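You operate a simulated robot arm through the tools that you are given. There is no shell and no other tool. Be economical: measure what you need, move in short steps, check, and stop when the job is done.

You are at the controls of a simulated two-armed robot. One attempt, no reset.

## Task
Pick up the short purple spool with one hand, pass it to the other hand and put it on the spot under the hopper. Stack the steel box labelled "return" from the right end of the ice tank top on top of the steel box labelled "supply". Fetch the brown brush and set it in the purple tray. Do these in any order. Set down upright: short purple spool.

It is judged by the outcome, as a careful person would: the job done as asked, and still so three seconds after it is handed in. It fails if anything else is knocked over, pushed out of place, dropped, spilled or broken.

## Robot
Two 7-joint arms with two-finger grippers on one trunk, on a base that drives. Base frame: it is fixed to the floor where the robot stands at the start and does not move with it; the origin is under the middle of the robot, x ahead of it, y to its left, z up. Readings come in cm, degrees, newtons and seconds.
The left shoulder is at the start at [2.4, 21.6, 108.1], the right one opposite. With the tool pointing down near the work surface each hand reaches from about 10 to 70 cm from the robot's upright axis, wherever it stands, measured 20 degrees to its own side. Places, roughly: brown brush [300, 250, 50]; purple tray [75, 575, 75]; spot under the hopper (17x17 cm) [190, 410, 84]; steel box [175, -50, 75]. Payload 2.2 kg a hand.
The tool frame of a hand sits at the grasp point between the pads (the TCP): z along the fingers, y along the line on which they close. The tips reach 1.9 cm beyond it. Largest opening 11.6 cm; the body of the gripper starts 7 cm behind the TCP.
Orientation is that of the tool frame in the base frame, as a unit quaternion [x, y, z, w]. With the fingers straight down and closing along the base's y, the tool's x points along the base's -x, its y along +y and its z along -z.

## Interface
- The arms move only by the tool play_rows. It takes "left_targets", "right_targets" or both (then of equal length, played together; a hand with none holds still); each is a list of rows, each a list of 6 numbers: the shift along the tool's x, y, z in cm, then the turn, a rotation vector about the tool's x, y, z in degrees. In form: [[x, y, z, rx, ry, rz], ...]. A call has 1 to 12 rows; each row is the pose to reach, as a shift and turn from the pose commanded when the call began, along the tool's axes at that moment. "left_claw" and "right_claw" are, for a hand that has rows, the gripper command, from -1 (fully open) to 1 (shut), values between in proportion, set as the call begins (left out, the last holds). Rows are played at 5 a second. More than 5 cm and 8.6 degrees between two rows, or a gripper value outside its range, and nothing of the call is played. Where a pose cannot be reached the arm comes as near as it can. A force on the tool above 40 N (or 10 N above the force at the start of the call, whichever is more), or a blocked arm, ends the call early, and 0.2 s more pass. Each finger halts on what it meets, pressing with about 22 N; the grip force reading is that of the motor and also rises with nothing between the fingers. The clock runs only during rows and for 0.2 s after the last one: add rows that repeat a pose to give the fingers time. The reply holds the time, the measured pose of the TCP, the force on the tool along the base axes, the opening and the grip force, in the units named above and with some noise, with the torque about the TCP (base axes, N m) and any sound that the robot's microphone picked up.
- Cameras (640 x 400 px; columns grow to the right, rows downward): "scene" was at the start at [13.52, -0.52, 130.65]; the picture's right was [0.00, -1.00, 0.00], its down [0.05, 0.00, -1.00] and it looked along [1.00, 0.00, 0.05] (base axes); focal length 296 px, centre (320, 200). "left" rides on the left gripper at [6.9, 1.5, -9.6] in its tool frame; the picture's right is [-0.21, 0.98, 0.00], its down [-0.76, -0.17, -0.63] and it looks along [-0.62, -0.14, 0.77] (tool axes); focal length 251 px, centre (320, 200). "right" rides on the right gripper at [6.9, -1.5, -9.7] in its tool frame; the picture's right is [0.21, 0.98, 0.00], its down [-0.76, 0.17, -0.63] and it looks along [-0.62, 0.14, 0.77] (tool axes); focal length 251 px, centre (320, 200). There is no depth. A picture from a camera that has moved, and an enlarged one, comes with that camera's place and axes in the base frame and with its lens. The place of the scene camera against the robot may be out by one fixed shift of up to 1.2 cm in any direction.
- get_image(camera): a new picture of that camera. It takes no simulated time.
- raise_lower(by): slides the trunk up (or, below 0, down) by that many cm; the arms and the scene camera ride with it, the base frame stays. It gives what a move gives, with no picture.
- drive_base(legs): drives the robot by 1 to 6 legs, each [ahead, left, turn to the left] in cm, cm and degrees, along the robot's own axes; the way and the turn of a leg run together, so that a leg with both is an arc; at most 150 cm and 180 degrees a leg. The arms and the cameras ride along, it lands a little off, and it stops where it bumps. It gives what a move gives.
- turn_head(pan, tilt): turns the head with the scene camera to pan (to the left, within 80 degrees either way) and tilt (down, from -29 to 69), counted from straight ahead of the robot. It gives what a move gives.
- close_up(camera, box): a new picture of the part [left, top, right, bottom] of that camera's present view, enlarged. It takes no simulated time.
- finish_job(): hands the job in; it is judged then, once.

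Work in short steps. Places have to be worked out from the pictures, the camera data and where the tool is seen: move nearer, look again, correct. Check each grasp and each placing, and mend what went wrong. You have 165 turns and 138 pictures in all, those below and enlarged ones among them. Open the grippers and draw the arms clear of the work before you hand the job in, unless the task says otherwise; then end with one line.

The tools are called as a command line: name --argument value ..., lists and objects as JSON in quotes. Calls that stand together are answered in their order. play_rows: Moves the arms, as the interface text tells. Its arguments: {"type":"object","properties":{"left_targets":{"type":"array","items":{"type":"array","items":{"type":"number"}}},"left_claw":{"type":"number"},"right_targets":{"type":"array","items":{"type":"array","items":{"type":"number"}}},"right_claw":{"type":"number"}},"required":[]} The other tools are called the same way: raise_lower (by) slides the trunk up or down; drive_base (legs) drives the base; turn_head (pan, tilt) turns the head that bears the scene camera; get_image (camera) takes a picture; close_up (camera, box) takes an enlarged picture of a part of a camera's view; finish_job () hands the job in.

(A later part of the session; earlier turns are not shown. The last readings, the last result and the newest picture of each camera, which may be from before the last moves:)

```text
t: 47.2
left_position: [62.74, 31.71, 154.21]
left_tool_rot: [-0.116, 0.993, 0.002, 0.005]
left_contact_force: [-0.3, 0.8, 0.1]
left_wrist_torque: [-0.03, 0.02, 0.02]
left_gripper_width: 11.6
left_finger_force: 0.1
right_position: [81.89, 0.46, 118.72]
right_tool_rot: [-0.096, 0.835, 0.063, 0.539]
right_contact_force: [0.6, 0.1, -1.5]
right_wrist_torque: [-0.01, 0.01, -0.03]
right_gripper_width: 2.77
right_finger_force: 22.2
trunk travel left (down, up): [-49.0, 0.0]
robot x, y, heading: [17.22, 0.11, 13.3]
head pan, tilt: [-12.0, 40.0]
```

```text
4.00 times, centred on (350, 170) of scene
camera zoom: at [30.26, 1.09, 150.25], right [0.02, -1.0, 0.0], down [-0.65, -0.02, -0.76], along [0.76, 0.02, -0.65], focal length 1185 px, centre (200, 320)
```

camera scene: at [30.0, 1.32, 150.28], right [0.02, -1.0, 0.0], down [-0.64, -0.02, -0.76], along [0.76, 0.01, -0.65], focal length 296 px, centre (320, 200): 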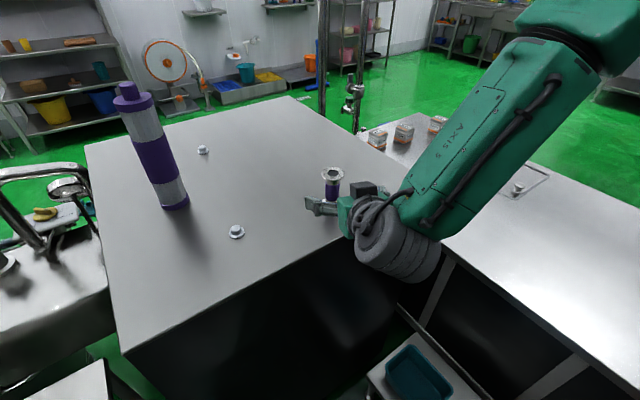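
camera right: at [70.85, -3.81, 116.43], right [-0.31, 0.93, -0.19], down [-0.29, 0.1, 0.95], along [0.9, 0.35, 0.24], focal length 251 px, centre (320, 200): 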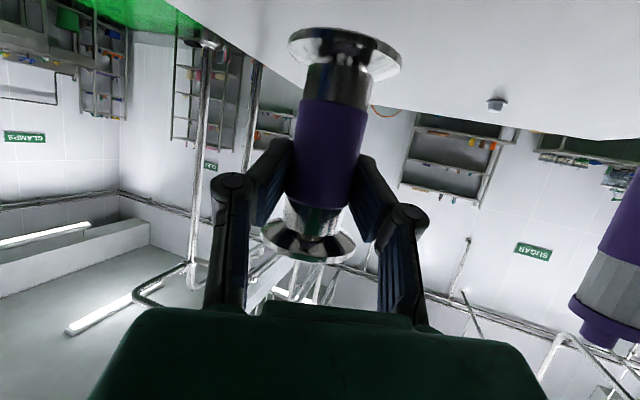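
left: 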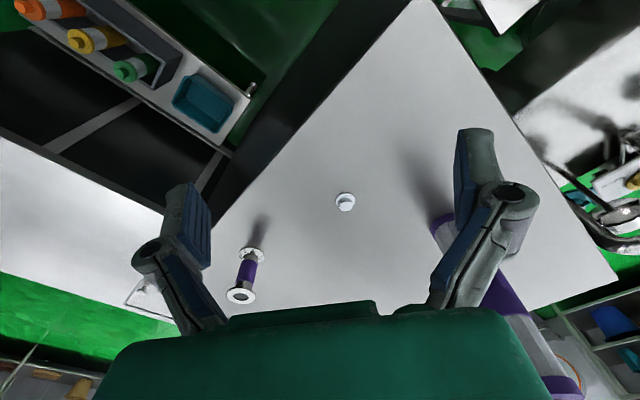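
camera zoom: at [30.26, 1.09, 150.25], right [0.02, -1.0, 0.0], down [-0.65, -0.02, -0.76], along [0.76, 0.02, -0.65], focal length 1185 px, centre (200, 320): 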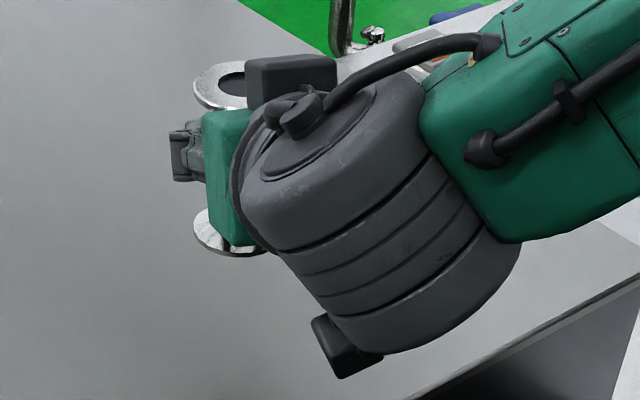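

Spool firmly held upright. I lift further and draw it back over the machine edge.

play_rows --right_targets '[[-4, 0, -2, 0, 0, 0], [-8, 0, -4, 0, 0, 0], [-12, 0, -6, 0, 0, 0], [-10, 0, -10.5, 0, 0, 0], [-8.2, 0, -15, 0, 0, 0], [-6.2, 0, -19.5, 0, 0, 0], [-5, 0, -23, 0, 0, 0], [-5, 0, -23, 0, 0, 0]]'

drive_base --legs '[[-18, 0, 0]]'

drive_base --legs '[[0, 0, 100]]'

turn_head --pan 10 --tilt 30

get_image --camera "scene"

```text
t: 49.0
left_position: [62.78, 31.54, 154.32]
left_tool_rot: [-0.115, 0.993, 0.002, 0.005]
left_contact_force: [0.1, -0.2, 0.3]
left_wrist_torque: [0.0, -0.01, 0.03]
left_gripper_width: 11.61
left_finger_force: 0.1
right_position: [63.44, -4.32, 132.9]
right_tool_rot: [-0.095, 0.835, 0.062, 0.538]
right_contact_force: [0.6, 0.1, -1.6]
right_wrist_torque: [0.02, -0.01, -0.01]
right_gripper_width: 2.77
right_finger_force: 22.0
trunk travel left (down, up): [-49.0, 0.0]
robot x, y, heading: [17.15, 0.19, 13.1]
head pan, tilt: [-12.0, 40.0]
```

```text
t: 50.5
left_position: [45.9, 27.31, 154.15]
left_tool_rot: [-0.113, 0.994, 0.002, 0.004]
left_contact_force: [0.4, -0.3, -0.5]
left_wrist_torque: [0.0, 0.02, 0.02]
left_gripper_width: 11.58
left_finger_force: 0.1
right_position: [46.33, -8.41, 132.76]
right_tool_rot: [-0.094, 0.836, 0.062, 0.537]
right_contact_force: [0.2, 0.0, -2.4]
right_wrist_torque: [-0.01, 0.03, -0.02]
right_gripper_width: 2.75
right_finger_force: 22.4
trunk travel left (down, up): [-49.0, 0.0]
robot x, y, heading: [-0.6, -3.98, 13.1]
head pan, tilt: [-12.0, 40.0]
```

```text
t: 55.2
left_position: [-39.84, 34.63, 154.39]
left_tool_rot: [0.84, -0.542, -0.008, -0.002]
left_contact_force: [-0.4, -0.2, -0.1]
left_wrist_torque: [0.0, -0.03, 0.0]
left_gripper_width: 11.63
left_finger_force: 0.0
right_position: [-4.96, 42.19, 132.91]
right_tool_rot: [0.706, -0.455, -0.458, -0.292]
right_contact_force: [-0.1, -0.6, -2.5]
right_wrist_torque: [0.04, 0.0, 0.0]
right_gripper_width: 2.75
right_finger_force: 21.9
trunk travel left (down, up): [-49.0, 0.0]
robot x, y, heading: [-0.38, -4.03, 114.7]
head pan, tilt: [-12.0, 40.0]
```

```text
t: 56.1
left_position: [-39.71, 34.19, 154.63]
left_tool_rot: [0.841, -0.541, -0.007, -0.003]
left_contact_force: [0.4, 0.6, 0.6]
left_wrist_torque: [-0.01, 0.01, -0.02]
left_gripper_width: 11.61
left_finger_force: 0.1
right_position: [-4.85, 42.01, 133.13]
right_tool_rot: [0.704, -0.456, -0.458, -0.295]
right_contact_force: [-0.5, 0.6, -1.5]
right_wrist_torque: [-0.02, 0.01, 0.01]
right_gripper_width: 2.79
right_finger_force: 22.1
trunk travel left (down, up): [-49.0, 0.0]
robot x, y, heading: [-0.72, -3.83, 114.4]
head pan, tilt: [10.0, 30.0]
```

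```text
101 pictures are left
camera scene: at [-7.0, 7.07, 151.8], right [0.82, 0.57, 0.0], down [0.28, -0.42, -0.86], along [-0.49, 0.71, -0.5], focal length 296 px, centre (320, 200)
```

scene: 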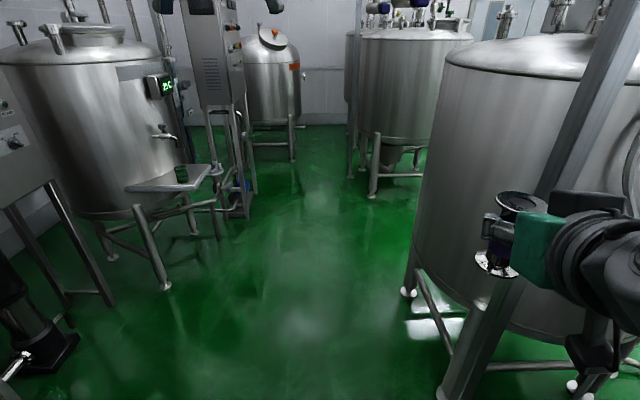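

An aisle runs between the vats. I turn to ~125° heading, drive 150 cm and look around.

drive_base --legs '[[0, 0, 10.5], [150, 0, 0]]'

turn_head --pan -40 --tilt 25

get_image --camera "scene"

turn_head --pan 10 --tilt 25

get_image --camera "scene"

```text
t: 64.3
left_position: [-133.0, 151.09, 154.61]
left_tool_rot: [0.884, -0.467, -0.007, -0.005]
left_contact_force: [-0.6, -1.1, 0.2]
left_wrist_torque: [0.04, 0.0, 0.0]
left_gripper_width: 11.61
left_finger_force: 0.1
right_position: [-99.7, 164.85, 133.25]
right_tool_rot: [0.742, -0.39, -0.482, -0.254]
right_contact_force: [-0.8, -0.8, -3.0]
right_wrist_torque: [-0.03, -0.01, -0.05]
right_gripper_width: 2.72
right_finger_force: 22.6
trunk travel left (down, up): [-49.0, 0.0]
robot x, y, heading: [-87.17, 120.98, 124.6]
head pan, tilt: [10.0, 30.0]
```

```text
t: 65.5
left_position: [-134.71, 149.56, 154.42]
left_tool_rot: [0.885, -0.466, -0.005, -0.011]
left_contact_force: [-0.9, -0.8, 0.5]
left_wrist_torque: [0.01, 0.0, -0.03]
left_gripper_width: 11.57
left_finger_force: 0.0
right_position: [-101.28, 163.52, 133.45]
right_tool_rot: [0.744, -0.388, -0.478, -0.259]
right_contact_force: [-0.8, -1.6, -1.8]
right_wrist_torque: [0.04, 0.01, -0.05]
right_gripper_width: 2.74
right_finger_force: 21.8
trunk travel left (down, up): [-49.0, 0.0]
robot x, y, heading: [-87.57, 120.36, 124.6]
head pan, tilt: [-40.0, 25.0]
```

```text
100 pictures are left
camera scene: at [-89.96, 131.94, 152.66], right [1.0, -0.1, 0.01], down [-0.03, -0.42, -0.91], along [0.09, 0.9, -0.42], focal length 296 px, centre (320, 200)
```

scene: 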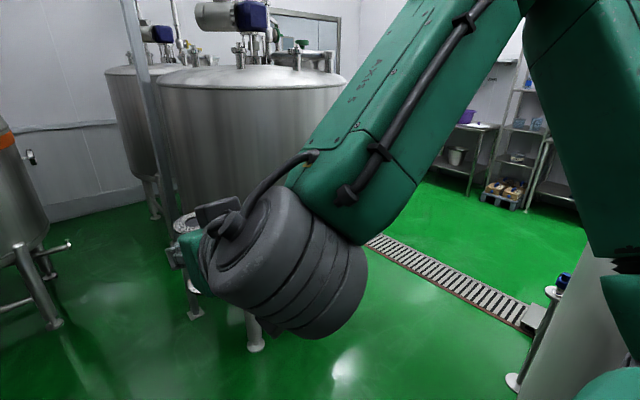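

```text
t: 66.7
left_position: [-133.23, 150.63, 154.53]
left_tool_rot: [0.885, -0.466, -0.006, -0.005]
left_contact_force: [-0.5, -0.1, 0.0]
left_wrist_torque: [-0.01, 0.01, -0.02]
left_gripper_width: 11.6
left_finger_force: 0.1
right_position: [-99.99, 164.52, 133.3]
right_tool_rot: [0.742, -0.39, -0.481, -0.256]
right_contact_force: [-0.7, -0.3, -2.2]
right_wrist_torque: [0.0, -0.02, 0.0]
right_gripper_width: 2.73
right_finger_force: 21.8
trunk travel left (down, up): [-49.0, 0.0]
robot x, y, heading: [-86.65, 120.93, 124.7]
head pan, tilt: [10.0, 25.0]
```

```text
99 pictures are left
camera scene: at [-96.46, 129.91, 152.58], right [0.71, 0.7, 0.01], down [0.3, -0.3, -0.9], along [-0.63, 0.65, -0.43], focal length 296 px, centre (320, 200)
```

scene: 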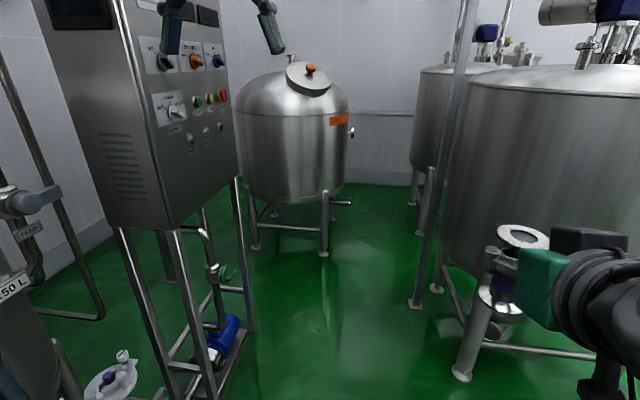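

There is a gap with a floor grate between the vats leading to +x. I shift to about (-97,183) and turn to face it.

drive_base --legs '[[57, -27, 0], [0, 0, -76]]'

turn_head --pan 0 --tilt 30

get_image --camera "scene"

```text
t: 73.4
left_position: [-77.95, 232.23, 155.01]
left_tool_rot: [-0.424, 0.906, 0.012, 0.005]
left_contact_force: [0.2, -0.7, -0.6]
left_wrist_torque: [0.1, 0.07, -0.01]
left_gripper_width: 11.62
left_finger_force: 0.1
right_position: [-55.89, 205.06, 133.46]
right_tool_rot: [-0.346, 0.761, 0.24, 0.493]
right_contact_force: [0.1, -1.6, -1.4]
right_wrist_torque: [0.05, 0.03, 0.08]
right_gripper_width: 2.74
right_finger_force: 22.4
trunk travel left (down, up): [-49.0, 0.0]
robot x, y, heading: [-96.64, 182.51, 50.5]
head pan, tilt: [10.0, 25.0]
```

```text
t: 74.1
left_position: [-82.72, 236.0, 154.39]
left_tool_rot: [-0.426, 0.905, -0.004, 0.013]
left_contact_force: [-2.3, 1.6, 0.7]
left_wrist_torque: [-0.1, -0.14, -0.02]
left_gripper_width: 11.59
left_finger_force: 0.0
right_position: [-59.55, 209.0, 134.72]
right_tool_rot: [-0.346, 0.756, 0.232, 0.506]
right_contact_force: [-0.5, 3.1, 0.4]
right_wrist_torque: [-0.2, 0.06, -0.14]
right_gripper_width: 2.62
right_finger_force: 21.5
trunk travel left (down, up): [-49.0, 0.0]
robot x, y, heading: [-97.04, 183.17, 50.6]
head pan, tilt: [0.0, 30.0]
```

```text
98 pictures are left
camera scene: at [-92.27, 196.14, 151.69], right [0.77, -0.64, 0.04], down [-0.29, -0.41, -0.86], along [0.56, 0.66, -0.5], focal length 296 px, centre (320, 200)
```

scene: 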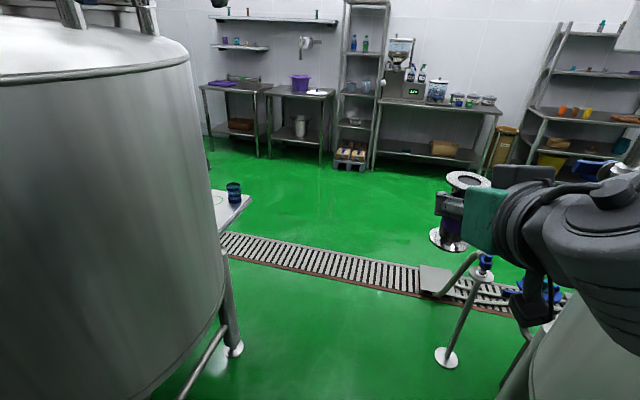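

The gap is ~100 cm wide; centreline heading ≈42°. I can see the hopper grinder on the bench and the purple flat tray on the left bench. Drive through.

drive_base --legs '[[0, 0, -8.5], [150, 0, 0]]'

turn_head --pan 0 --tilt 15

get_image --camera "scene"

```text
t: 78.0
left_position: [-38.23, 263.83, 153.72]
left_tool_rot: [-0.353, 0.936, -0.006, 0.004]
left_contact_force: [1.6, 2.7, -0.4]
left_wrist_torque: [-0.23, 0.09, 0.04]
left_gripper_width: 11.57
left_finger_force: 0.0
right_position: [-19.8, 233.41, 135.19]
right_tool_rot: [-0.283, 0.78, 0.195, 0.522]
right_contact_force: [-3.6, 3.1, -8.5]
right_wrist_torque: [0.19, -0.33, -0.26]
right_gripper_width: 2.67
right_finger_force: 22.1
trunk travel left (down, up): [-49.0, 0.0]
robot x, y, heading: [-60.91, 212.88, 41.8]
head pan, tilt: [0.0, 30.0]
stopped in leg 2: the robot was blocked; the commanded pose is now the measured one
```

```text
t: 78.8
left_position: [-37.49, 260.11, 154.65]
left_tool_rot: [-0.35, 0.937, 0.005, 0.008]
left_contact_force: [0.1, 0.2, -0.3]
left_wrist_torque: [0.02, 0.03, 0.01]
left_gripper_width: 11.59
left_finger_force: 0.0
right_position: [-18.9, 230.47, 135.48]
right_tool_rot: [-0.276, 0.78, 0.204, 0.524]
right_contact_force: [2.0, -0.2, -2.4]
right_wrist_torque: [0.0, 0.05, 0.05]
right_gripper_width: 2.65
right_finger_force: 22.0
trunk travel left (down, up): [-49.0, 0.0]
robot x, y, heading: [-60.16, 212.94, 41.5]
head pan, tilt: [0.0, 15.0]
```

```text
97 pictures are left
camera scene: at [-52.84, 221.9, 154.35], right [0.67, -0.75, 0.01], down [-0.18, -0.18, -0.97], along [0.73, 0.64, -0.25], focal length 296 px, centre (320, 200)
```

scene: 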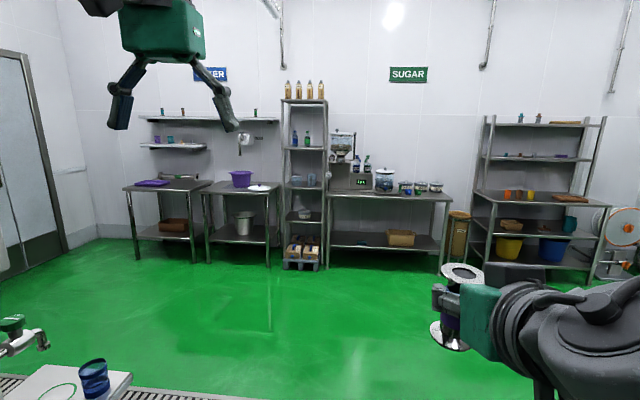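

Blocked after 48 cm. I look down and to both sides to find the obstruction.

turn_head --pan 0 --tilt 65

get_image --camera "scene"

turn_head --pan -65 --tilt 35

get_image --camera "scene"

turn_head --pan 65 --tilt 35

get_image --camera "scene"

```text
t: 80.0
left_position: [-37.67, 260.21, 154.82]
left_tool_rot: [-0.351, 0.936, 0.007, 0.009]
left_contact_force: [-0.2, -0.5, 0.7]
left_wrist_torque: [0.01, 0.04, 0.0]
left_gripper_width: 11.61
left_finger_force: 0.0
right_position: [-19.06, 230.35, 135.5]
right_tool_rot: [-0.275, 0.779, 0.206, 0.525]
right_contact_force: [0.0, 0.0, -1.6]
right_wrist_torque: [0.01, 0.0, -0.04]
right_gripper_width: 2.67
right_finger_force: 22.1
trunk travel left (down, up): [-49.0, 0.0]
robot x, y, heading: [-60.75, 212.9, 41.6]
head pan, tilt: [0.0, 65.0]
```

```text
96 pictures are left
camera scene: at [-54.46, 217.65, 147.2], right [0.67, -0.75, 0.0], down [-0.67, -0.6, -0.44], along [0.33, 0.29, -0.9], focal length 296 px, centre (320, 200)
```

scene: 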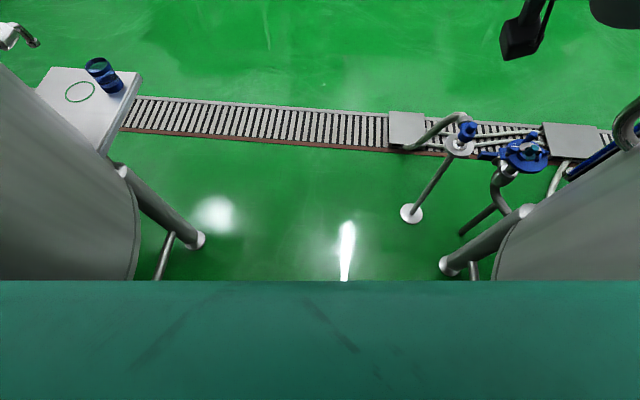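

```text
t: 81.3
left_position: [-37.5, 260.24, 154.82]
left_tool_rot: [-0.352, 0.936, 0.007, 0.008]
left_contact_force: [1.1, -0.5, 0.0]
left_wrist_torque: [0.01, 0.01, 0.03]
left_gripper_width: 11.61
left_finger_force: 0.1
right_position: [-19.1, 230.32, 135.4]
right_tool_rot: [-0.276, 0.78, 0.205, 0.523]
right_contact_force: [-0.2, -0.8, -1.1]
right_wrist_torque: [0.04, -0.02, -0.03]
right_gripper_width: 2.66
right_finger_force: 22.4
trunk travel left (down, up): [-49.0, 0.0]
robot x, y, heading: [-60.77, 213.27, 41.7]
head pan, tilt: [-65.0, 35.0]
```

```text
95 pictures are left
camera scene: at [-50.97, 210.1, 151.16], right [-0.39, -0.92, -0.01], down [-0.52, 0.23, -0.82], along [0.76, -0.32, -0.57], focal length 296 px, centre (320, 200)
```

scene: 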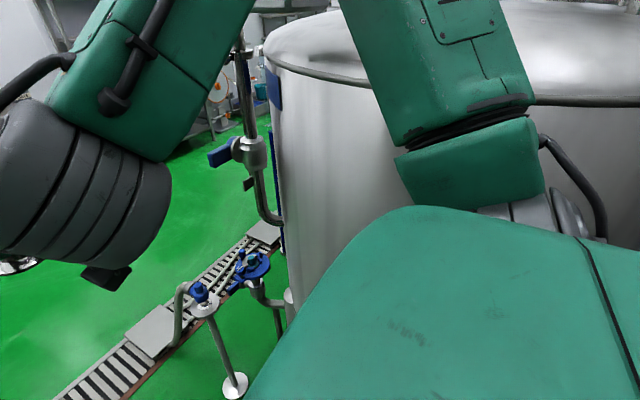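

```text
t: 83.4
left_position: [-37.48, 260.18, 154.79]
left_tool_rot: [-0.351, 0.936, 0.007, 0.008]
left_contact_force: [-0.1, -0.4, 0.1]
left_wrist_torque: [0.0, 0.0, 0.01]
left_gripper_width: 11.6
left_finger_force: 0.0
right_position: [-18.95, 230.43, 135.46]
right_tool_rot: [-0.276, 0.779, 0.205, 0.524]
right_contact_force: [0.0, 0.7, -1.4]
right_wrist_torque: [0.01, -0.01, -0.01]
right_gripper_width: 2.61
right_finger_force: 21.9
trunk travel left (down, up): [-49.0, 0.0]
robot x, y, heading: [-61.02, 212.93, 41.5]
head pan, tilt: [65.0, 35.0]
```

```text
94 pictures are left
camera scene: at [-61.6, 222.02, 151.17], right [0.96, 0.29, 0.01], down [0.17, -0.54, -0.82], along [-0.23, 0.79, -0.57], focal length 296 px, centre (320, 200)
```

scene: 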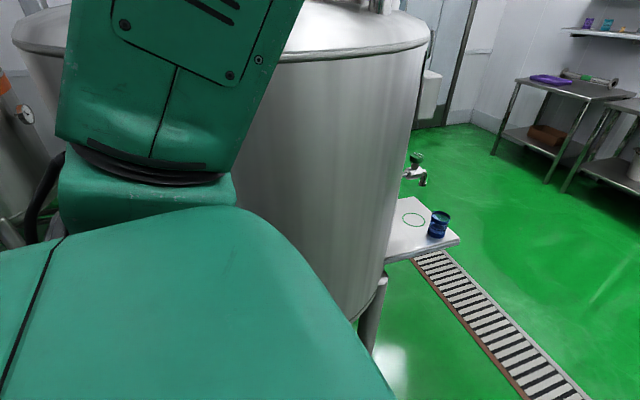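

By triangulating, the two vats (r≈47) leave a ~100 cm gap and the arms/shoulders are too wide facing along it. I'll back up, tuck the hands in, turn to face the left vat and pass sideways.

drive_base --legs '[[-45, 0, 0]]'

play_rows --left_targets '[[3, 0, 0, 0, 0, 0], [6, 0, 0, 0, 0, 0], [9, 0, 0, 0, 0, 0], [12, 0, 0, 0, 0, 0], [12, 0, 0, 0, 0, 0]]' --right_targets '[[1.25, 0, -2.7, 0, 0, 0], [2.5, 0, -5.4, 0, 0, 0], [3.2, 0, -7, 0, 0, 0], [3.2, 0, -7, 0, 0, 0], [3.2, 0, -7, 0, 0, 0]]'

drive_base --legs '[[0, 0, 84]]'

turn_head --pan -60 --tilt 35

get_image --camera "scene"

```text
t: 84.2
left_position: [-36.89, 260.9, 154.22]
left_tool_rot: [-0.35, 0.937, 0.004, 0.004]
left_contact_force: [0.3, -0.5, -0.5]
left_wrist_torque: [0.0, 0.02, -0.03]
left_gripper_width: 11.59
left_finger_force: 0.1
right_position: [-18.78, 230.8, 135.54]
right_tool_rot: [-0.274, 0.78, 0.204, 0.525]
right_contact_force: [-0.5, 0.9, -0.4]
right_wrist_torque: [-0.02, 0.03, -0.02]
right_gripper_width: 2.63
right_finger_force: 21.9
trunk travel left (down, up): [-49.0, 0.0]
robot x, y, heading: [-60.91, 212.6, 41.8]
head pan, tilt: [65.0, 35.0]
stopped in leg 1: the robot was blocked; the commanded pose is now the measured one
```

```text
t: 85.4
left_position: [-44.63, 253.54, 153.65]
left_tool_rot: [-0.351, 0.936, 0.004, -0.001]
left_contact_force: [0.6, 0.6, 0.2]
left_wrist_torque: [0.0, 0.03, 0.04]
left_gripper_width: 11.59
left_finger_force: 0.0
right_position: [-22.45, 231.04, 136.05]
right_tool_rot: [-0.276, 0.784, 0.202, 0.518]
right_contact_force: [0.3, 0.6, -2.8]
right_wrist_torque: [0.0, 0.04, -0.05]
right_gripper_width: 2.62
right_finger_force: 22.1
right hand out of reach, approached as far as the arm can: row 1, 2, 3, 4, 5
trunk travel left (down, up): [-49.0, 0.0]
robot x, y, heading: [-61.24, 212.52, 41.6]
head pan, tilt: [65.0, 35.0]
```

```text
t: 89.4
left_position: [-99.09, 233.7, 154.04]
left_tool_rot: [0.887, -0.462, -0.004, 0.007]
left_contact_force: [0.8, 0.7, 0.2]
left_wrist_torque: [0.0, 0.03, 0.02]
left_gripper_width: 11.59
left_finger_force: 0.1
right_position: [-74.44, 253.45, 136.12]
right_tool_rot: [0.729, -0.4, -0.498, -0.247]
right_contact_force: [0.3, -0.7, -2.6]
right_wrist_torque: [-0.03, -0.01, 0.06]
right_gripper_width: 2.65
right_finger_force: 21.9
trunk travel left (down, up): [-49.0, 0.0]
robot x, y, heading: [-60.99, 212.84, 126.0]
head pan, tilt: [65.0, 35.0]
```

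```text
t: 91.4
left_position: [-98.89, 233.63, 154.04]
left_tool_rot: [0.888, -0.461, -0.005, 0.005]
left_contact_force: [1.5, 0.4, 0.4]
left_wrist_torque: [-0.04, 0.04, 0.0]
left_gripper_width: 11.61
left_finger_force: 0.0
right_position: [-74.18, 253.36, 136.23]
right_tool_rot: [0.729, -0.398, -0.499, -0.247]
right_contact_force: [0.2, 1.0, -1.7]
right_wrist_torque: [-0.01, 0.0, 0.02]
right_gripper_width: 2.64
right_finger_force: 22.1
trunk travel left (down, up): [-49.0, 0.0]
robot x, y, heading: [-60.94, 212.94, 125.8]
head pan, tilt: [-60.0, 35.0]
```

```text
93 pictures are left
camera scene: at [-58.62, 224.31, 150.99], right [0.91, -0.41, 0.0], down [-0.24, -0.53, -0.82], along [0.33, 0.74, -0.58], focal length 296 px, centre (320, 200)
```

scene: 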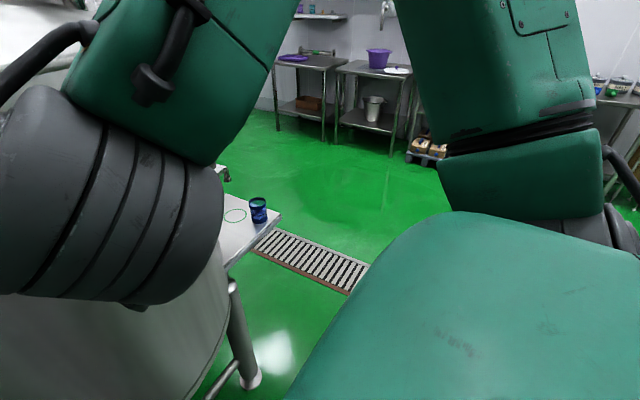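

The turn succeeded in place. Now strafe right through the gap.

drive_base --legs '[[-2, -35, 0], [8, -30, 0], [4, -40, 0]]'

```text
t: 96.5
left_position: [-29.07, 297.58, 150.58]
left_tool_rot: [0.856, -0.506, -0.049, 0.096]
left_contact_force: [1.5, 2.0, 0.6]
left_wrist_torque: [-0.14, 0.12, 0.04]
left_gripper_width: 11.6
left_finger_force: 0.0
right_position: [-1.25, 317.46, 139.92]
right_tool_rot: [0.609, -0.579, -0.525, -0.136]
right_contact_force: [2.5, 1.8, -2.3]
right_wrist_torque: [0.04, 0.1, 0.2]
right_gripper_width: 1.9
right_finger_force: 21.6
trunk travel left (down, up): [-49.0, 0.0]
robot x, y, heading: [0.29, 267.5, 124.8]
head pan, tilt: [-60.0, 35.0]
stopped in leg 3: the robot was blocked; the commanded pose is now the measured one
```

It moved through, but stopped in leg 3 and the right grip width dropped to 1.9. I check the right camera and surroundings.

get_image --camera "right"

turn_head --pan -30 --tilt 35

get_image --camera "scene"

```text
92 pictures are left
camera right: at [3.16, 306.46, 137.65], right [-0.88, -0.41, 0.26], down [0.33, -0.11, 0.94], along [-0.35, 0.91, 0.23], focal length 251 px, centre (320, 200)
```

right: 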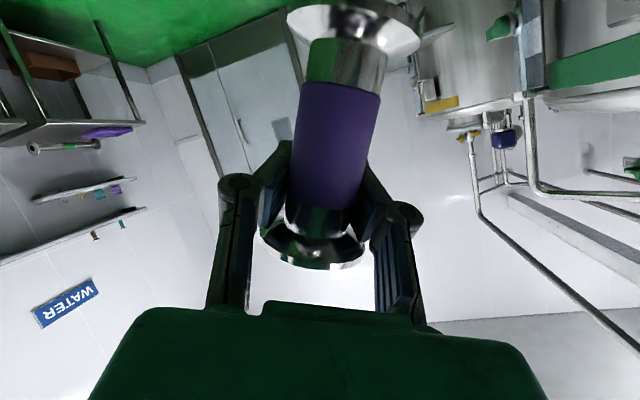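

```text
t: 97.4
left_position: [-43.2, 282.43, 151.84]
left_tool_rot: [0.873, -0.48, 0.044, -0.078]
left_contact_force: [-2.7, -1.8, -0.6]
left_wrist_torque: [0.13, -0.28, 0.02]
left_gripper_width: 11.59
left_finger_force: 0.0
right_position: [-21.37, 300.24, 139.54]
right_tool_rot: [0.671, -0.474, -0.513, -0.25]
right_contact_force: [-1.9, -2.4, -1.4]
right_wrist_torque: [0.0, -0.05, -0.21]
right_gripper_width: 2.0
right_finger_force: 22.2
trunk travel left (down, up): [-49.0, 0.0]
robot x, y, heading: [1.48, 264.67, 123.3]
head pan, tilt: [-30.0, 35.0]
```

```text
91 pictures are left
camera scene: at [-15.52, 266.97, 151.84], right [0.99, 0.05, 0.1], down [0.11, -0.52, -0.85], along [0.01, 0.85, -0.52], focal length 296 px, centre (320, 200)
```

scene: 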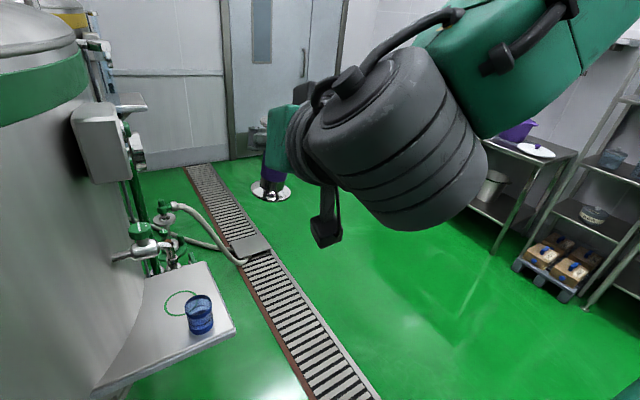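

The robot is swaying. I hold still a second and recheck.

play_rows --left_targets '[[0, 0, 0, 0, 0, 0], [0, 0, 0, 0, 0, 0], [0, 0, 0, 0, 0, 0], [0, 0, 0, 0, 0, 0], [0, 0, 0, 0, 0, 0], [0, 0, 0, 0, 0, 0]]'

get_image --camera "right"

turn_head --pan -75 --tilt 40

get_image --camera "scene"

```text
t: 97.8
left_position: [-13.94, 299.22, 152.74]
left_tool_rot: [0.867, -0.497, -0.016, 0.032]
left_contact_force: [5.1, -0.1, -8.6]
left_wrist_torque: [0.01, 0.6, -0.09]
left_gripper_width: 11.61
left_finger_force: 0.2
right_position: [3.85, 318.22, 137.81]
right_tool_rot: [0.594, -0.55, -0.558, -0.185]
right_contact_force: [9.2, -0.3, -1.7]
right_wrist_torque: [-0.08, 0.2, 0.57]
right_gripper_width: 1.59
right_finger_force: 22.1
trunk travel left (down, up): [-49.0, 0.0]
robot x, y, heading: [2.64, 265.31, 122.1]
head pan, tilt: [-30.0, 35.0]
stopped in row 1 (left hand): the arm was blocked; the commanded pose is now the measured one
```

```text
90 pictures are left
camera right: at [8.02, 307.46, 134.32], right [-0.89, -0.42, 0.2], down [0.32, -0.24, 0.92], along [-0.33, 0.88, 0.35], focal length 251 px, centre (320, 200)
```

right: 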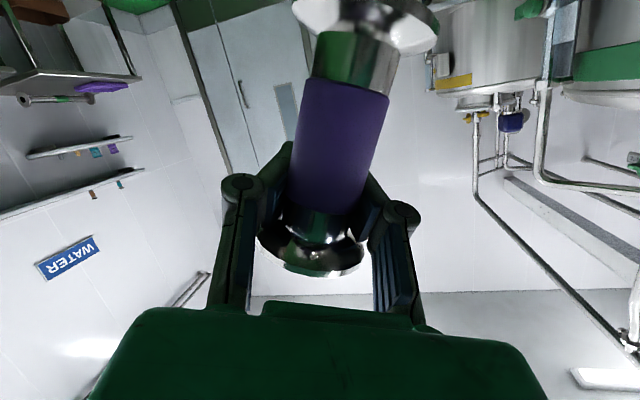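

```text
t: 98.9
left_position: [-32.98, 281.82, 153.78]
left_tool_rot: [0.861, -0.499, 0.07, -0.075]
left_contact_force: [-0.8, -2.5, 0.6]
left_wrist_torque: [0.25, -0.07, 0.04]
left_gripper_width: 11.61
left_finger_force: 0.2
right_position: [-15.57, 301.44, 142.01]
right_tool_rot: [0.638, -0.487, -0.528, -0.278]
right_contact_force: [-3.5, -4.6, -1.2]
right_wrist_torque: [0.06, -0.11, -0.32]
right_gripper_width: 1.6
right_finger_force: 21.8
trunk travel left (down, up): [-49.0, 0.0]
robot x, y, heading: [2.96, 262.34, 120.6]
head pan, tilt: [-75.0, 40.0]
```

```text
89 pictures are left
camera scene: at [-8.52, 260.07, 151.95], right [0.71, -0.7, 0.02], down [-0.36, -0.4, -0.84], along [0.6, 0.59, -0.54], focal length 296 px, centre (320, 200)
```

scene: 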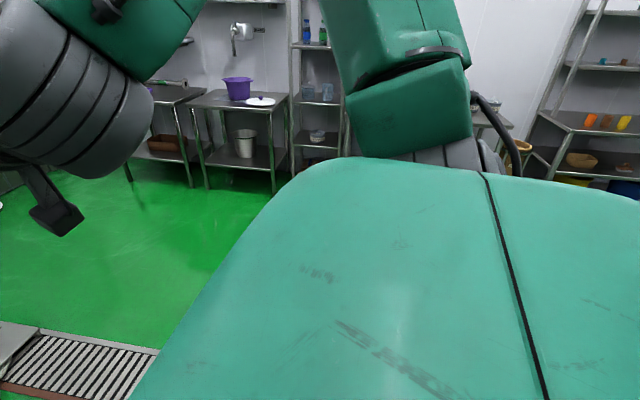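

The robot is rocking while in contact with something behind it. I lower the trunk for stability and ease away toward open floor.

drive_base --legs '[[12, -8, 0]]'

raise_lower --by -10

get_image --camera "right"

```text
t: 99.6
left_position: [-5.13, 301.27, 155.03]
left_tool_rot: [0.833, -0.552, -0.037, -0.016]
left_contact_force: [-0.5, 3.4, 0.2]
left_wrist_torque: [-0.24, 0.06, -0.02]
left_gripper_width: 11.6
left_finger_force: 0.1
right_position: [13.49, 318.25, 138.27]
right_tool_rot: [-0.505, 0.646, 0.543, 0.182]
right_contact_force: [2.2, 2.4, -3.2]
right_wrist_torque: [0.13, 0.07, 0.27]
right_gripper_width: 1.47
right_finger_force: 21.9
trunk travel left (down, up): [-49.0, 0.0]
robot x, y, heading: [3.69, 263.15, 116.1]
head pan, tilt: [-75.0, 40.0]
stopped in leg 1: the robot was blocked; the commanded pose is now the measured one
```

```text
t: 100.0
left_position: [-31.37, 292.84, 148.25]
left_tool_rot: [0.825, -0.562, 0.013, -0.065]
left_contact_force: [-1.6, -2.4, 0.2]
left_wrist_torque: [0.2, -0.19, 0.02]
left_gripper_width: 11.57
left_finger_force: 0.0
right_position: [-8.2, 310.08, 140.03]
right_tool_rot: [-0.504, 0.654, 0.514, 0.232]
right_contact_force: [-5.9, 0.3, -2.1]
right_wrist_torque: [0.04, -0.15, -0.36]
right_gripper_width: 1.56
right_finger_force: 21.9
trunk travel left (down, up): [-48.7, 0.3]
robot x, y, heading: [3.27, 264.99, 114.9]
head pan, tilt: [-75.0, 40.0]
stopped: the arm was blocked; the commanded pose is now the measured one
```

```text
88 pictures are left
camera right: at [-7.51, 298.18, 137.19], right [-0.96, -0.13, 0.25], down [0.28, -0.26, 0.92], along [-0.05, 0.96, 0.29], focal length 251 px, centre (320, 200)
```

right: 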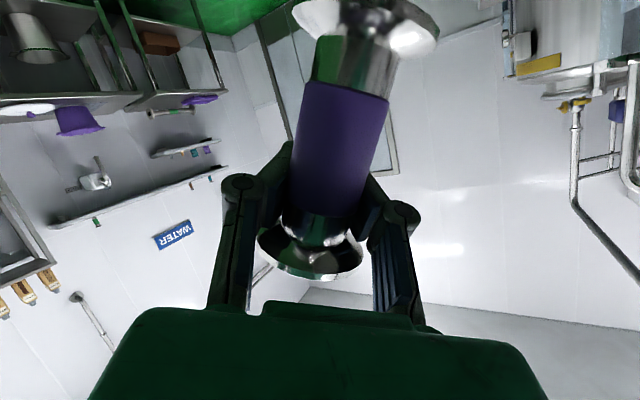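

Still rocking, heading drifting. I use head turns to pass time and look down on the left and front for the contact.

turn_head --pan 0 --tilt 69

get_image --camera "scene"

turn_head --pan 75 --tilt 45

get_image --camera "scene"

```text
t: 101.4
left_position: [-36.35, 289.67, 150.09]
left_tool_rot: [0.828, -0.549, 0.032, -0.105]
left_contact_force: [-2.6, -1.1, 3.3]
left_wrist_torque: [-0.04, -0.22, 0.03]
left_gripper_width: 11.59
left_finger_force: 0.0
right_position: [-14.1, 306.69, 138.66]
right_tool_rot: [-0.548, 0.603, 0.512, 0.272]
right_contact_force: [-3.6, -2.1, -6.0]
right_wrist_torque: [0.38, -0.01, -0.18]
right_gripper_width: 1.62
right_finger_force: 21.6
trunk travel left (down, up): [-48.7, 0.3]
robot x, y, heading: [1.69, 263.16, 115.1]
head pan, tilt: [0.0, 68.8]
```

```text
87 pictures are left
camera scene: at [-9.9, 270.43, 145.97], right [0.91, 0.42, 0.05], down [0.41, -0.84, -0.35], along [-0.1, 0.34, -0.94], focal length 296 px, centre (320, 200)
```

scene: 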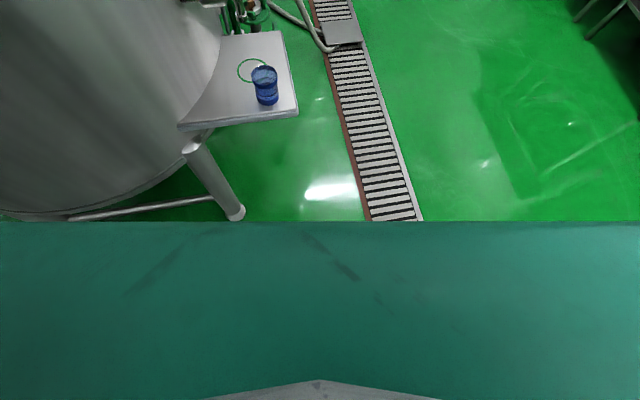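

```text
t: 102.9
left_position: [-32.77, 284.59, 153.18]
left_tool_rot: [0.821, -0.558, 0.01, -0.122]
left_contact_force: [-1.0, -2.0, 4.3]
left_wrist_torque: [0.05, 0.08, 0.06]
left_gripper_width: 11.63
left_finger_force: 0.0
right_position: [-11.38, 302.03, 141.08]
right_tool_rot: [-0.538, 0.598, 0.523, 0.281]
right_contact_force: [1.0, 0.7, 0.2]
right_wrist_torque: [-0.11, 0.03, 0.21]
right_gripper_width: 1.66
right_finger_force: 22.2
trunk travel left (down, up): [-48.7, 0.3]
robot x, y, heading: [3.58, 262.02, 113.7]
head pan, tilt: [75.0, 45.0]
```

```text
86 pictures are left
camera scene: at [-21.15, 256.39, 148.49], right [-0.16, 0.99, 0.04], down [0.77, 0.14, -0.62], along [-0.62, -0.07, -0.78], focal length 296 px, centre (320, 200)
```

scene: 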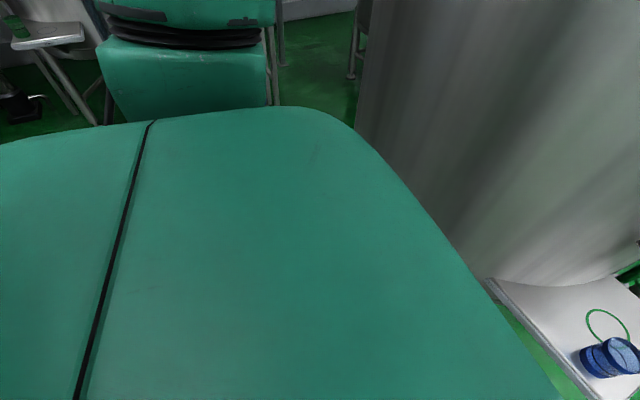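

The robot leans left, as if its right side rides on the drain edge. I back off the way it came by 15 cm to settle.

drive_base --legs '[[0, 15, 0]]'

turn_head --pan -60 --tilt 60

get_image --camera "scene"

```text
t: 103.6
left_position: [-0.32, 302.28, 155.11]
left_tool_rot: [0.801, -0.593, -0.023, -0.075]
left_contact_force: [-1.5, -0.3, 6.2]
left_wrist_torque: [0.0, -0.11, -0.04]
left_gripper_width: 11.62
left_finger_force: 0.0
right_position: [18.02, 316.16, 136.0]
right_tool_rot: [-0.466, 0.679, 0.527, 0.208]
right_contact_force: [2.4, -0.5, 2.5]
right_wrist_torque: [-0.23, -0.02, 0.08]
right_gripper_width: 1.13
right_finger_force: 22.5
trunk travel left (down, up): [-48.7, 0.3]
robot x, y, heading: [5.82, 264.11, 110.4]
head pan, tilt: [75.0, 45.0]
stopped in leg 1: the robot was blocked; the commanded pose is now the measured one
```

```text
t: 105.8
left_position: [4.93, 297.43, 154.08]
left_tool_rot: [0.806, -0.588, -0.023, -0.062]
left_contact_force: [0.6, -3.5, -0.7]
left_wrist_torque: [0.38, 0.17, -0.01]
left_gripper_width: 11.58
left_finger_force: 0.0
right_position: [21.64, 313.47, 136.19]
right_tool_rot: [-0.472, 0.66, 0.54, 0.223]
right_contact_force: [4.7, -2.5, -0.7]
right_wrist_torque: [-0.09, 0.1, 0.26]
right_gripper_width: 1.17
right_finger_force: 22.3
trunk travel left (down, up): [-48.7, 0.3]
robot x, y, heading: [8.96, 261.76, 111.1]
head pan, tilt: [-60.0, 60.0]
```

```text
85 pictures are left
camera scene: at [17.71, 270.22, 147.25], right [0.78, -0.63, -0.03], down [-0.56, -0.67, -0.48], along [0.28, 0.39, -0.88], focal length 296 px, centre (320, 200)
```

scene: 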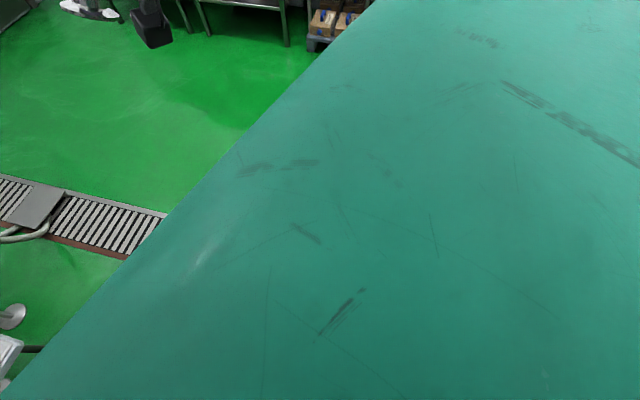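

I try moving parallel to the drain (ahead) to see whether it frees.

drive_base --legs '[[15, 0, 0]]'

get_image --camera "right"

```text
t: 106.7
left_position: [-29.82, 294.31, 151.52]
left_tool_rot: [0.762, -0.627, 0.044, -0.156]
left_contact_force: [0.2, -3.4, 3.9]
left_wrist_torque: [0.14, 0.13, 0.1]
left_gripper_width: 11.6
left_finger_force: 0.1
right_position: [-6.71, 305.96, 140.13]
right_tool_rot: [-0.43, 0.673, 0.516, 0.309]
right_contact_force: [-3.8, -1.7, 1.1]
right_wrist_torque: [-0.06, -0.06, -0.17]
right_gripper_width: 1.23
right_finger_force: 21.8
trunk travel left (down, up): [-48.7, 0.3]
robot x, y, heading: [-1.43, 267.41, 103.8]
head pan, tilt: [-60.0, 60.0]
stopped in leg 1: the robot was blocked; the commanded pose is now the measured one
```

```text
84 pictures are left
camera right: at [-8.05, 294.62, 136.25], right [-0.97, 0.04, 0.23], down [0.2, -0.39, 0.9], along [0.13, 0.92, 0.37], focal length 251 px, centre (320, 200)
```

right: 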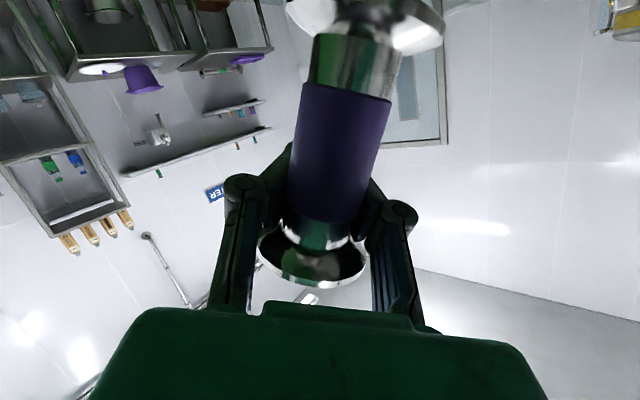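

I wait with a couple of head turns to see whether the swaying decays without drive commands.

turn_head --pan 0 --tilt 20

turn_head --pan 70 --tilt 20

turn_head --pan -70 --tilt 20

turn_head --pan 0 --tilt 20

get_image --camera "scene"

```text
t: 108.0
left_position: [-28.35, 291.35, 154.52]
left_tool_rot: [0.753, -0.629, 0.049, -0.187]
left_contact_force: [4.6, -7.9, 10.0]
left_wrist_torque: [0.43, 0.71, 0.34]
left_gripper_width: 11.63
left_finger_force: 0.1
right_position: [-7.72, 304.05, 141.86]
right_tool_rot: [-0.43, 0.663, 0.524, 0.319]
right_contact_force: [-8.1, 2.7, 1.7]
right_wrist_torque: [-0.21, -0.11, -0.51]
right_gripper_width: 1.31
right_finger_force: 22.1
trunk travel left (down, up): [-48.7, 0.3]
robot x, y, heading: [-0.28, 266.6, 103.1]
head pan, tilt: [0.0, 20.0]
```

```text
t: 109.4
left_position: [-25.26, 291.09, 156.06]
left_tool_rot: [0.745, -0.628, 0.084, -0.21]
left_contact_force: [-2.7, -2.7, 5.9]
left_wrist_torque: [0.14, -0.12, 0.05]
left_gripper_width: 11.61
left_finger_force: 0.1
right_position: [-4.69, 302.95, 140.2]
right_tool_rot: [-0.427, 0.676, 0.504, 0.327]
right_contact_force: [-1.7, -3.6, -4.6]
right_wrist_torque: [0.2, -0.04, -0.1]
right_gripper_width: 1.31
right_finger_force: 22.2
trunk travel left (down, up): [-48.7, 0.3]
robot x, y, heading: [0.19, 265.41, 101.6]
head pan, tilt: [70.0, 20.0]
```

```text
t: 111.7
left_position: [-24.13, 310.23, 146.94]
left_tool_rot: [0.741, -0.664, 0.048, -0.089]
left_contact_force: [1.5, 0.1, -0.3]
left_wrist_torque: [0.04, 0.05, 0.02]
left_gripper_width: 11.58
left_finger_force: 0.0
right_position: [0.88, 319.1, 138.98]
right_tool_rot: [-0.367, 0.739, 0.489, 0.284]
right_contact_force: [0.6, 1.1, -4.3]
right_wrist_torque: [0.17, -0.05, 0.03]
right_gripper_width: 1.38
right_finger_force: 21.9
trunk travel left (down, up): [-48.7, 0.3]
robot x, y, heading: [-1.99, 274.65, 99.4]
head pan, tilt: [-70.0, 20.0]
```

```text
t: 113.1
left_position: [-25.9, 315.4, 147.27]
left_tool_rot: [0.735, -0.668, 0.072, -0.092]
left_contact_force: [2.0, 0.9, 2.2]
left_wrist_torque: [-0.05, 0.24, 0.03]
left_gripper_width: 11.61
left_finger_force: 0.1
right_position: [-1.33, 323.77, 138.96]
right_tool_rot: [-0.373, 0.735, 0.482, 0.298]
right_contact_force: [-1.2, 2.9, 1.4]
right_wrist_torque: [-0.26, 0.02, -0.06]
right_gripper_width: 1.43
right_finger_force: 21.9
trunk travel left (down, up): [-48.7, 0.3]
robot x, y, heading: [-3.28, 277.39, 98.4]
head pan, tilt: [0.0, 20.0]
```

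```text
83 pictures are left
camera scene: at [-4.26, 294.91, 153.44], right [0.99, 0.15, -0.01], down [0.05, -0.37, -0.93], along [-0.14, 0.92, -0.37], focal length 296 px, centre (320, 200)
```

scene: 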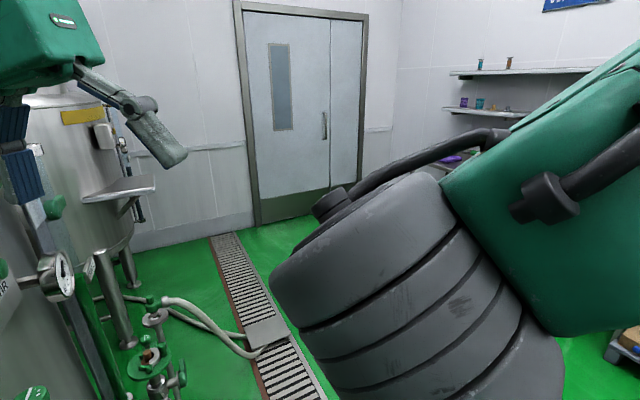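

It is settling as it crept forward. I try a gentle move to the right, away from the vat instruments.

drive_base --legs '[[5, -20, 0]]'

turn_head --pan 60 --tilt 30

get_image --camera "scene"

get_image --camera "right"

```text
t: 113.8
left_position: [-9.19, 305.69, 147.94]
left_tool_rot: [0.744, -0.657, 0.085, -0.089]
left_contact_force: [1.4, 0.1, -3.3]
left_wrist_torque: [0.04, 0.07, 0.03]
left_gripper_width: 11.58
left_finger_force: 0.1
right_position: [10.68, 314.73, 135.3]
right_tool_rot: [-0.365, 0.73, 0.51, 0.271]
right_contact_force: [2.8, 0.4, 0.0]
right_wrist_torque: [-0.16, 0.04, 0.16]
right_gripper_width: 1.13
right_finger_force: 21.6
trunk travel left (down, up): [-48.7, 0.3]
robot x, y, heading: [-3.23, 266.63, 99.4]
head pan, tilt: [0.0, 20.0]
stopped in leg 1: the robot was blocked; the commanded pose is now the measured one
```

```text
t: 115.1
left_position: [-5.88, 306.26, 148.34]
left_tool_rot: [0.749, -0.654, 0.069, -0.078]
left_contact_force: [0.2, 0.9, -2.3]
left_wrist_torque: [0.0, -0.03, -0.02]
left_gripper_width: 11.58
left_finger_force: 0.1
right_position: [14.82, 314.04, 134.17]
right_tool_rot: [-0.386, 0.725, 0.508, 0.262]
right_contact_force: [2.6, -3.7, -4.2]
right_wrist_torque: [0.38, -0.01, 0.21]
right_gripper_width: 1.17
right_finger_force: 21.2
trunk travel left (down, up): [-48.7, 0.3]
robot x, y, heading: [-2.71, 267.84, 99.8]
head pan, tilt: [60.0, 30.0]
```

```text
82 pictures are left
camera scene: at [-1.61, 278.68, 151.66], right [0.34, 0.94, -0.05], down [0.41, -0.2, -0.89], along [-0.85, 0.28, -0.45], focal length 296 px, centre (320, 200)
```

scene: 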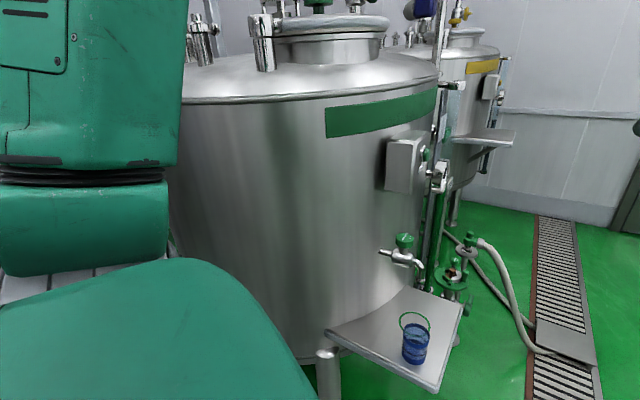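

```text
81 pictures are left
camera right: at [12.32, 302.46, 131.41], right [-0.93, 0.12, 0.36], down [0.3, -0.34, 0.89], along [0.23, 0.93, 0.28], focal length 251 px, centre (320, 200)
```

right: 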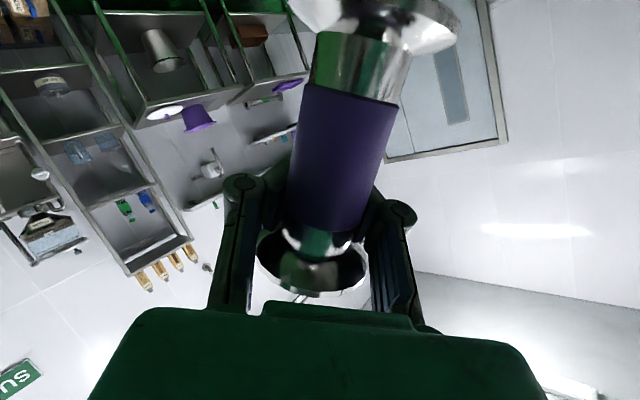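

The base's rear-right likely rides on the valve pipe/plate by the drain at (45–73, 237–259). I drive ahead (+y), away from it.

drive_base --legs '[[20, 6, 0]]'

drive_base --legs '[[20, 6, 0]]'

drive_base --legs '[[20, 6, 0]]'

```text
t: 115.9
left_position: [-28.3, 298.08, 149.67]
left_tool_rot: [0.729, -0.654, 0.116, -0.166]
left_contact_force: [-0.9, -2.7, 3.4]
left_wrist_torque: [0.09, 0.06, 0.09]
left_gripper_width: 11.59
left_finger_force: 0.1
right_position: [-10.17, 308.17, 141.71]
right_tool_rot: [-0.342, 0.707, 0.545, 0.294]
right_contact_force: [-5.3, 0.9, -0.9]
right_wrist_torque: [-0.06, -0.11, -0.34]
right_gripper_width: 1.02
right_finger_force: 21.7
trunk travel left (down, up): [-48.7, 0.3]
robot x, y, heading: [-7.45, 270.59, 99.2]
head pan, tilt: [60.0, 30.0]
stopped in leg 1: the robot was blocked; the commanded pose is now the measured one
```

```text
t: 116.7
left_position: [-21.32, 302.22, 144.41]
left_tool_rot: [0.707, -0.69, 0.12, -0.097]
left_contact_force: [1.4, -1.3, -7.7]
left_wrist_torque: [0.06, -0.02, 0.0]
left_gripper_width: 11.57
left_finger_force: 0.0
right_position: [-1.58, 309.78, 140.13]
right_tool_rot: [-0.303, 0.744, 0.524, 0.284]
right_contact_force: [4.5, -2.3, -6.9]
right_wrist_torque: [0.49, 0.01, 0.33]
right_gripper_width: 0.6
right_finger_force: 22.2
trunk travel left (down, up): [-48.7, 0.3]
robot x, y, heading: [-7.21, 273.59, 95.8]
head pan, tilt: [60.0, 30.0]
stopped in leg 1: the robot was blocked; the commanded pose is now the measured one
```

```text
t: 117.4
left_position: [-10.53, 302.69, 147.5]
left_tool_rot: [0.723, -0.673, 0.106, -0.111]
left_contact_force: [2.0, 0.3, 0.7]
left_wrist_torque: [-0.02, 0.12, -0.01]
left_gripper_width: 11.6
left_finger_force: 0.1
right_position: [6.0, 311.46, 139.09]
right_tool_rot: [-0.295, 0.747, 0.543, 0.247]
right_contact_force: [4.3, -2.1, -4.8]
right_wrist_torque: [0.32, -0.02, 0.43]
right_gripper_width: 0.57
right_finger_force: 21.7
trunk travel left (down, up): [-48.7, 0.3]
robot x, y, heading: [-8.08, 272.23, 97.8]
head pan, tilt: [60.0, 30.0]
stopped in leg 1: the robot was blocked; the commanded pose is now the measured one
```

The grip width is shrinking to 0.57; I must check the spool right away.

get_image --camera "right"

turn_head --pan -20 --tilt 40

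get_image --camera "scene"

```text
80 pictures are left
camera right: at [1.88, 300.57, 136.11], right [-0.84, 0.19, 0.5], down [0.38, -0.43, 0.81], along [0.37, 0.88, 0.29], focal length 251 px, centre (320, 200)
```

right: 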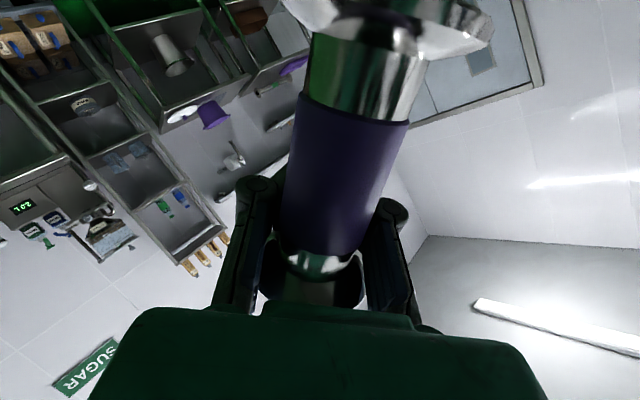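

```text
t: 118.9
left_position: [-22.0, 300.77, 144.84]
left_tool_rot: [0.717, -0.677, 0.126, -0.109]
left_contact_force: [1.0, -2.4, -3.7]
left_wrist_torque: [0.07, -0.1, 0.05]
left_gripper_width: 11.54
left_finger_force: 0.0
right_position: [-3.69, 308.89, 139.08]
right_tool_rot: [-0.318, 0.742, 0.528, 0.265]
right_contact_force: [-0.1, 1.1, -5.1]
right_wrist_torque: [0.33, -0.06, 0.1]
right_gripper_width: 0.58
right_finger_force: 21.7
trunk travel left (down, up): [-48.7, 0.3]
robot x, y, heading: [-9.38, 272.53, 97.7]
head pan, tilt: [-20.0, 40.0]
```

```text
79 pictures are left
camera scene: at [-3.05, 284.72, 149.63], right [0.98, -0.22, -0.03], down [-0.16, -0.63, -0.76], along [0.15, 0.74, -0.65], focal length 296 px, centre (320, 200)
```

scene: 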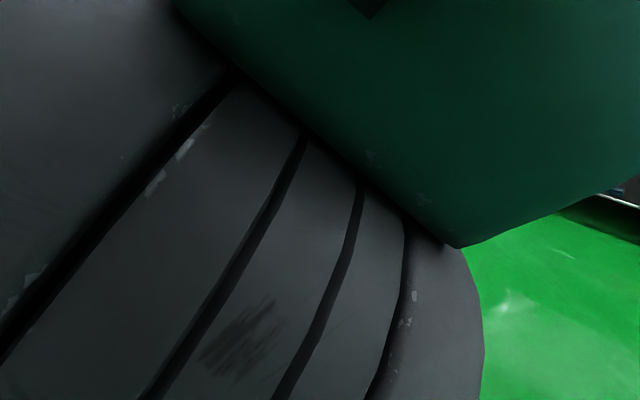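

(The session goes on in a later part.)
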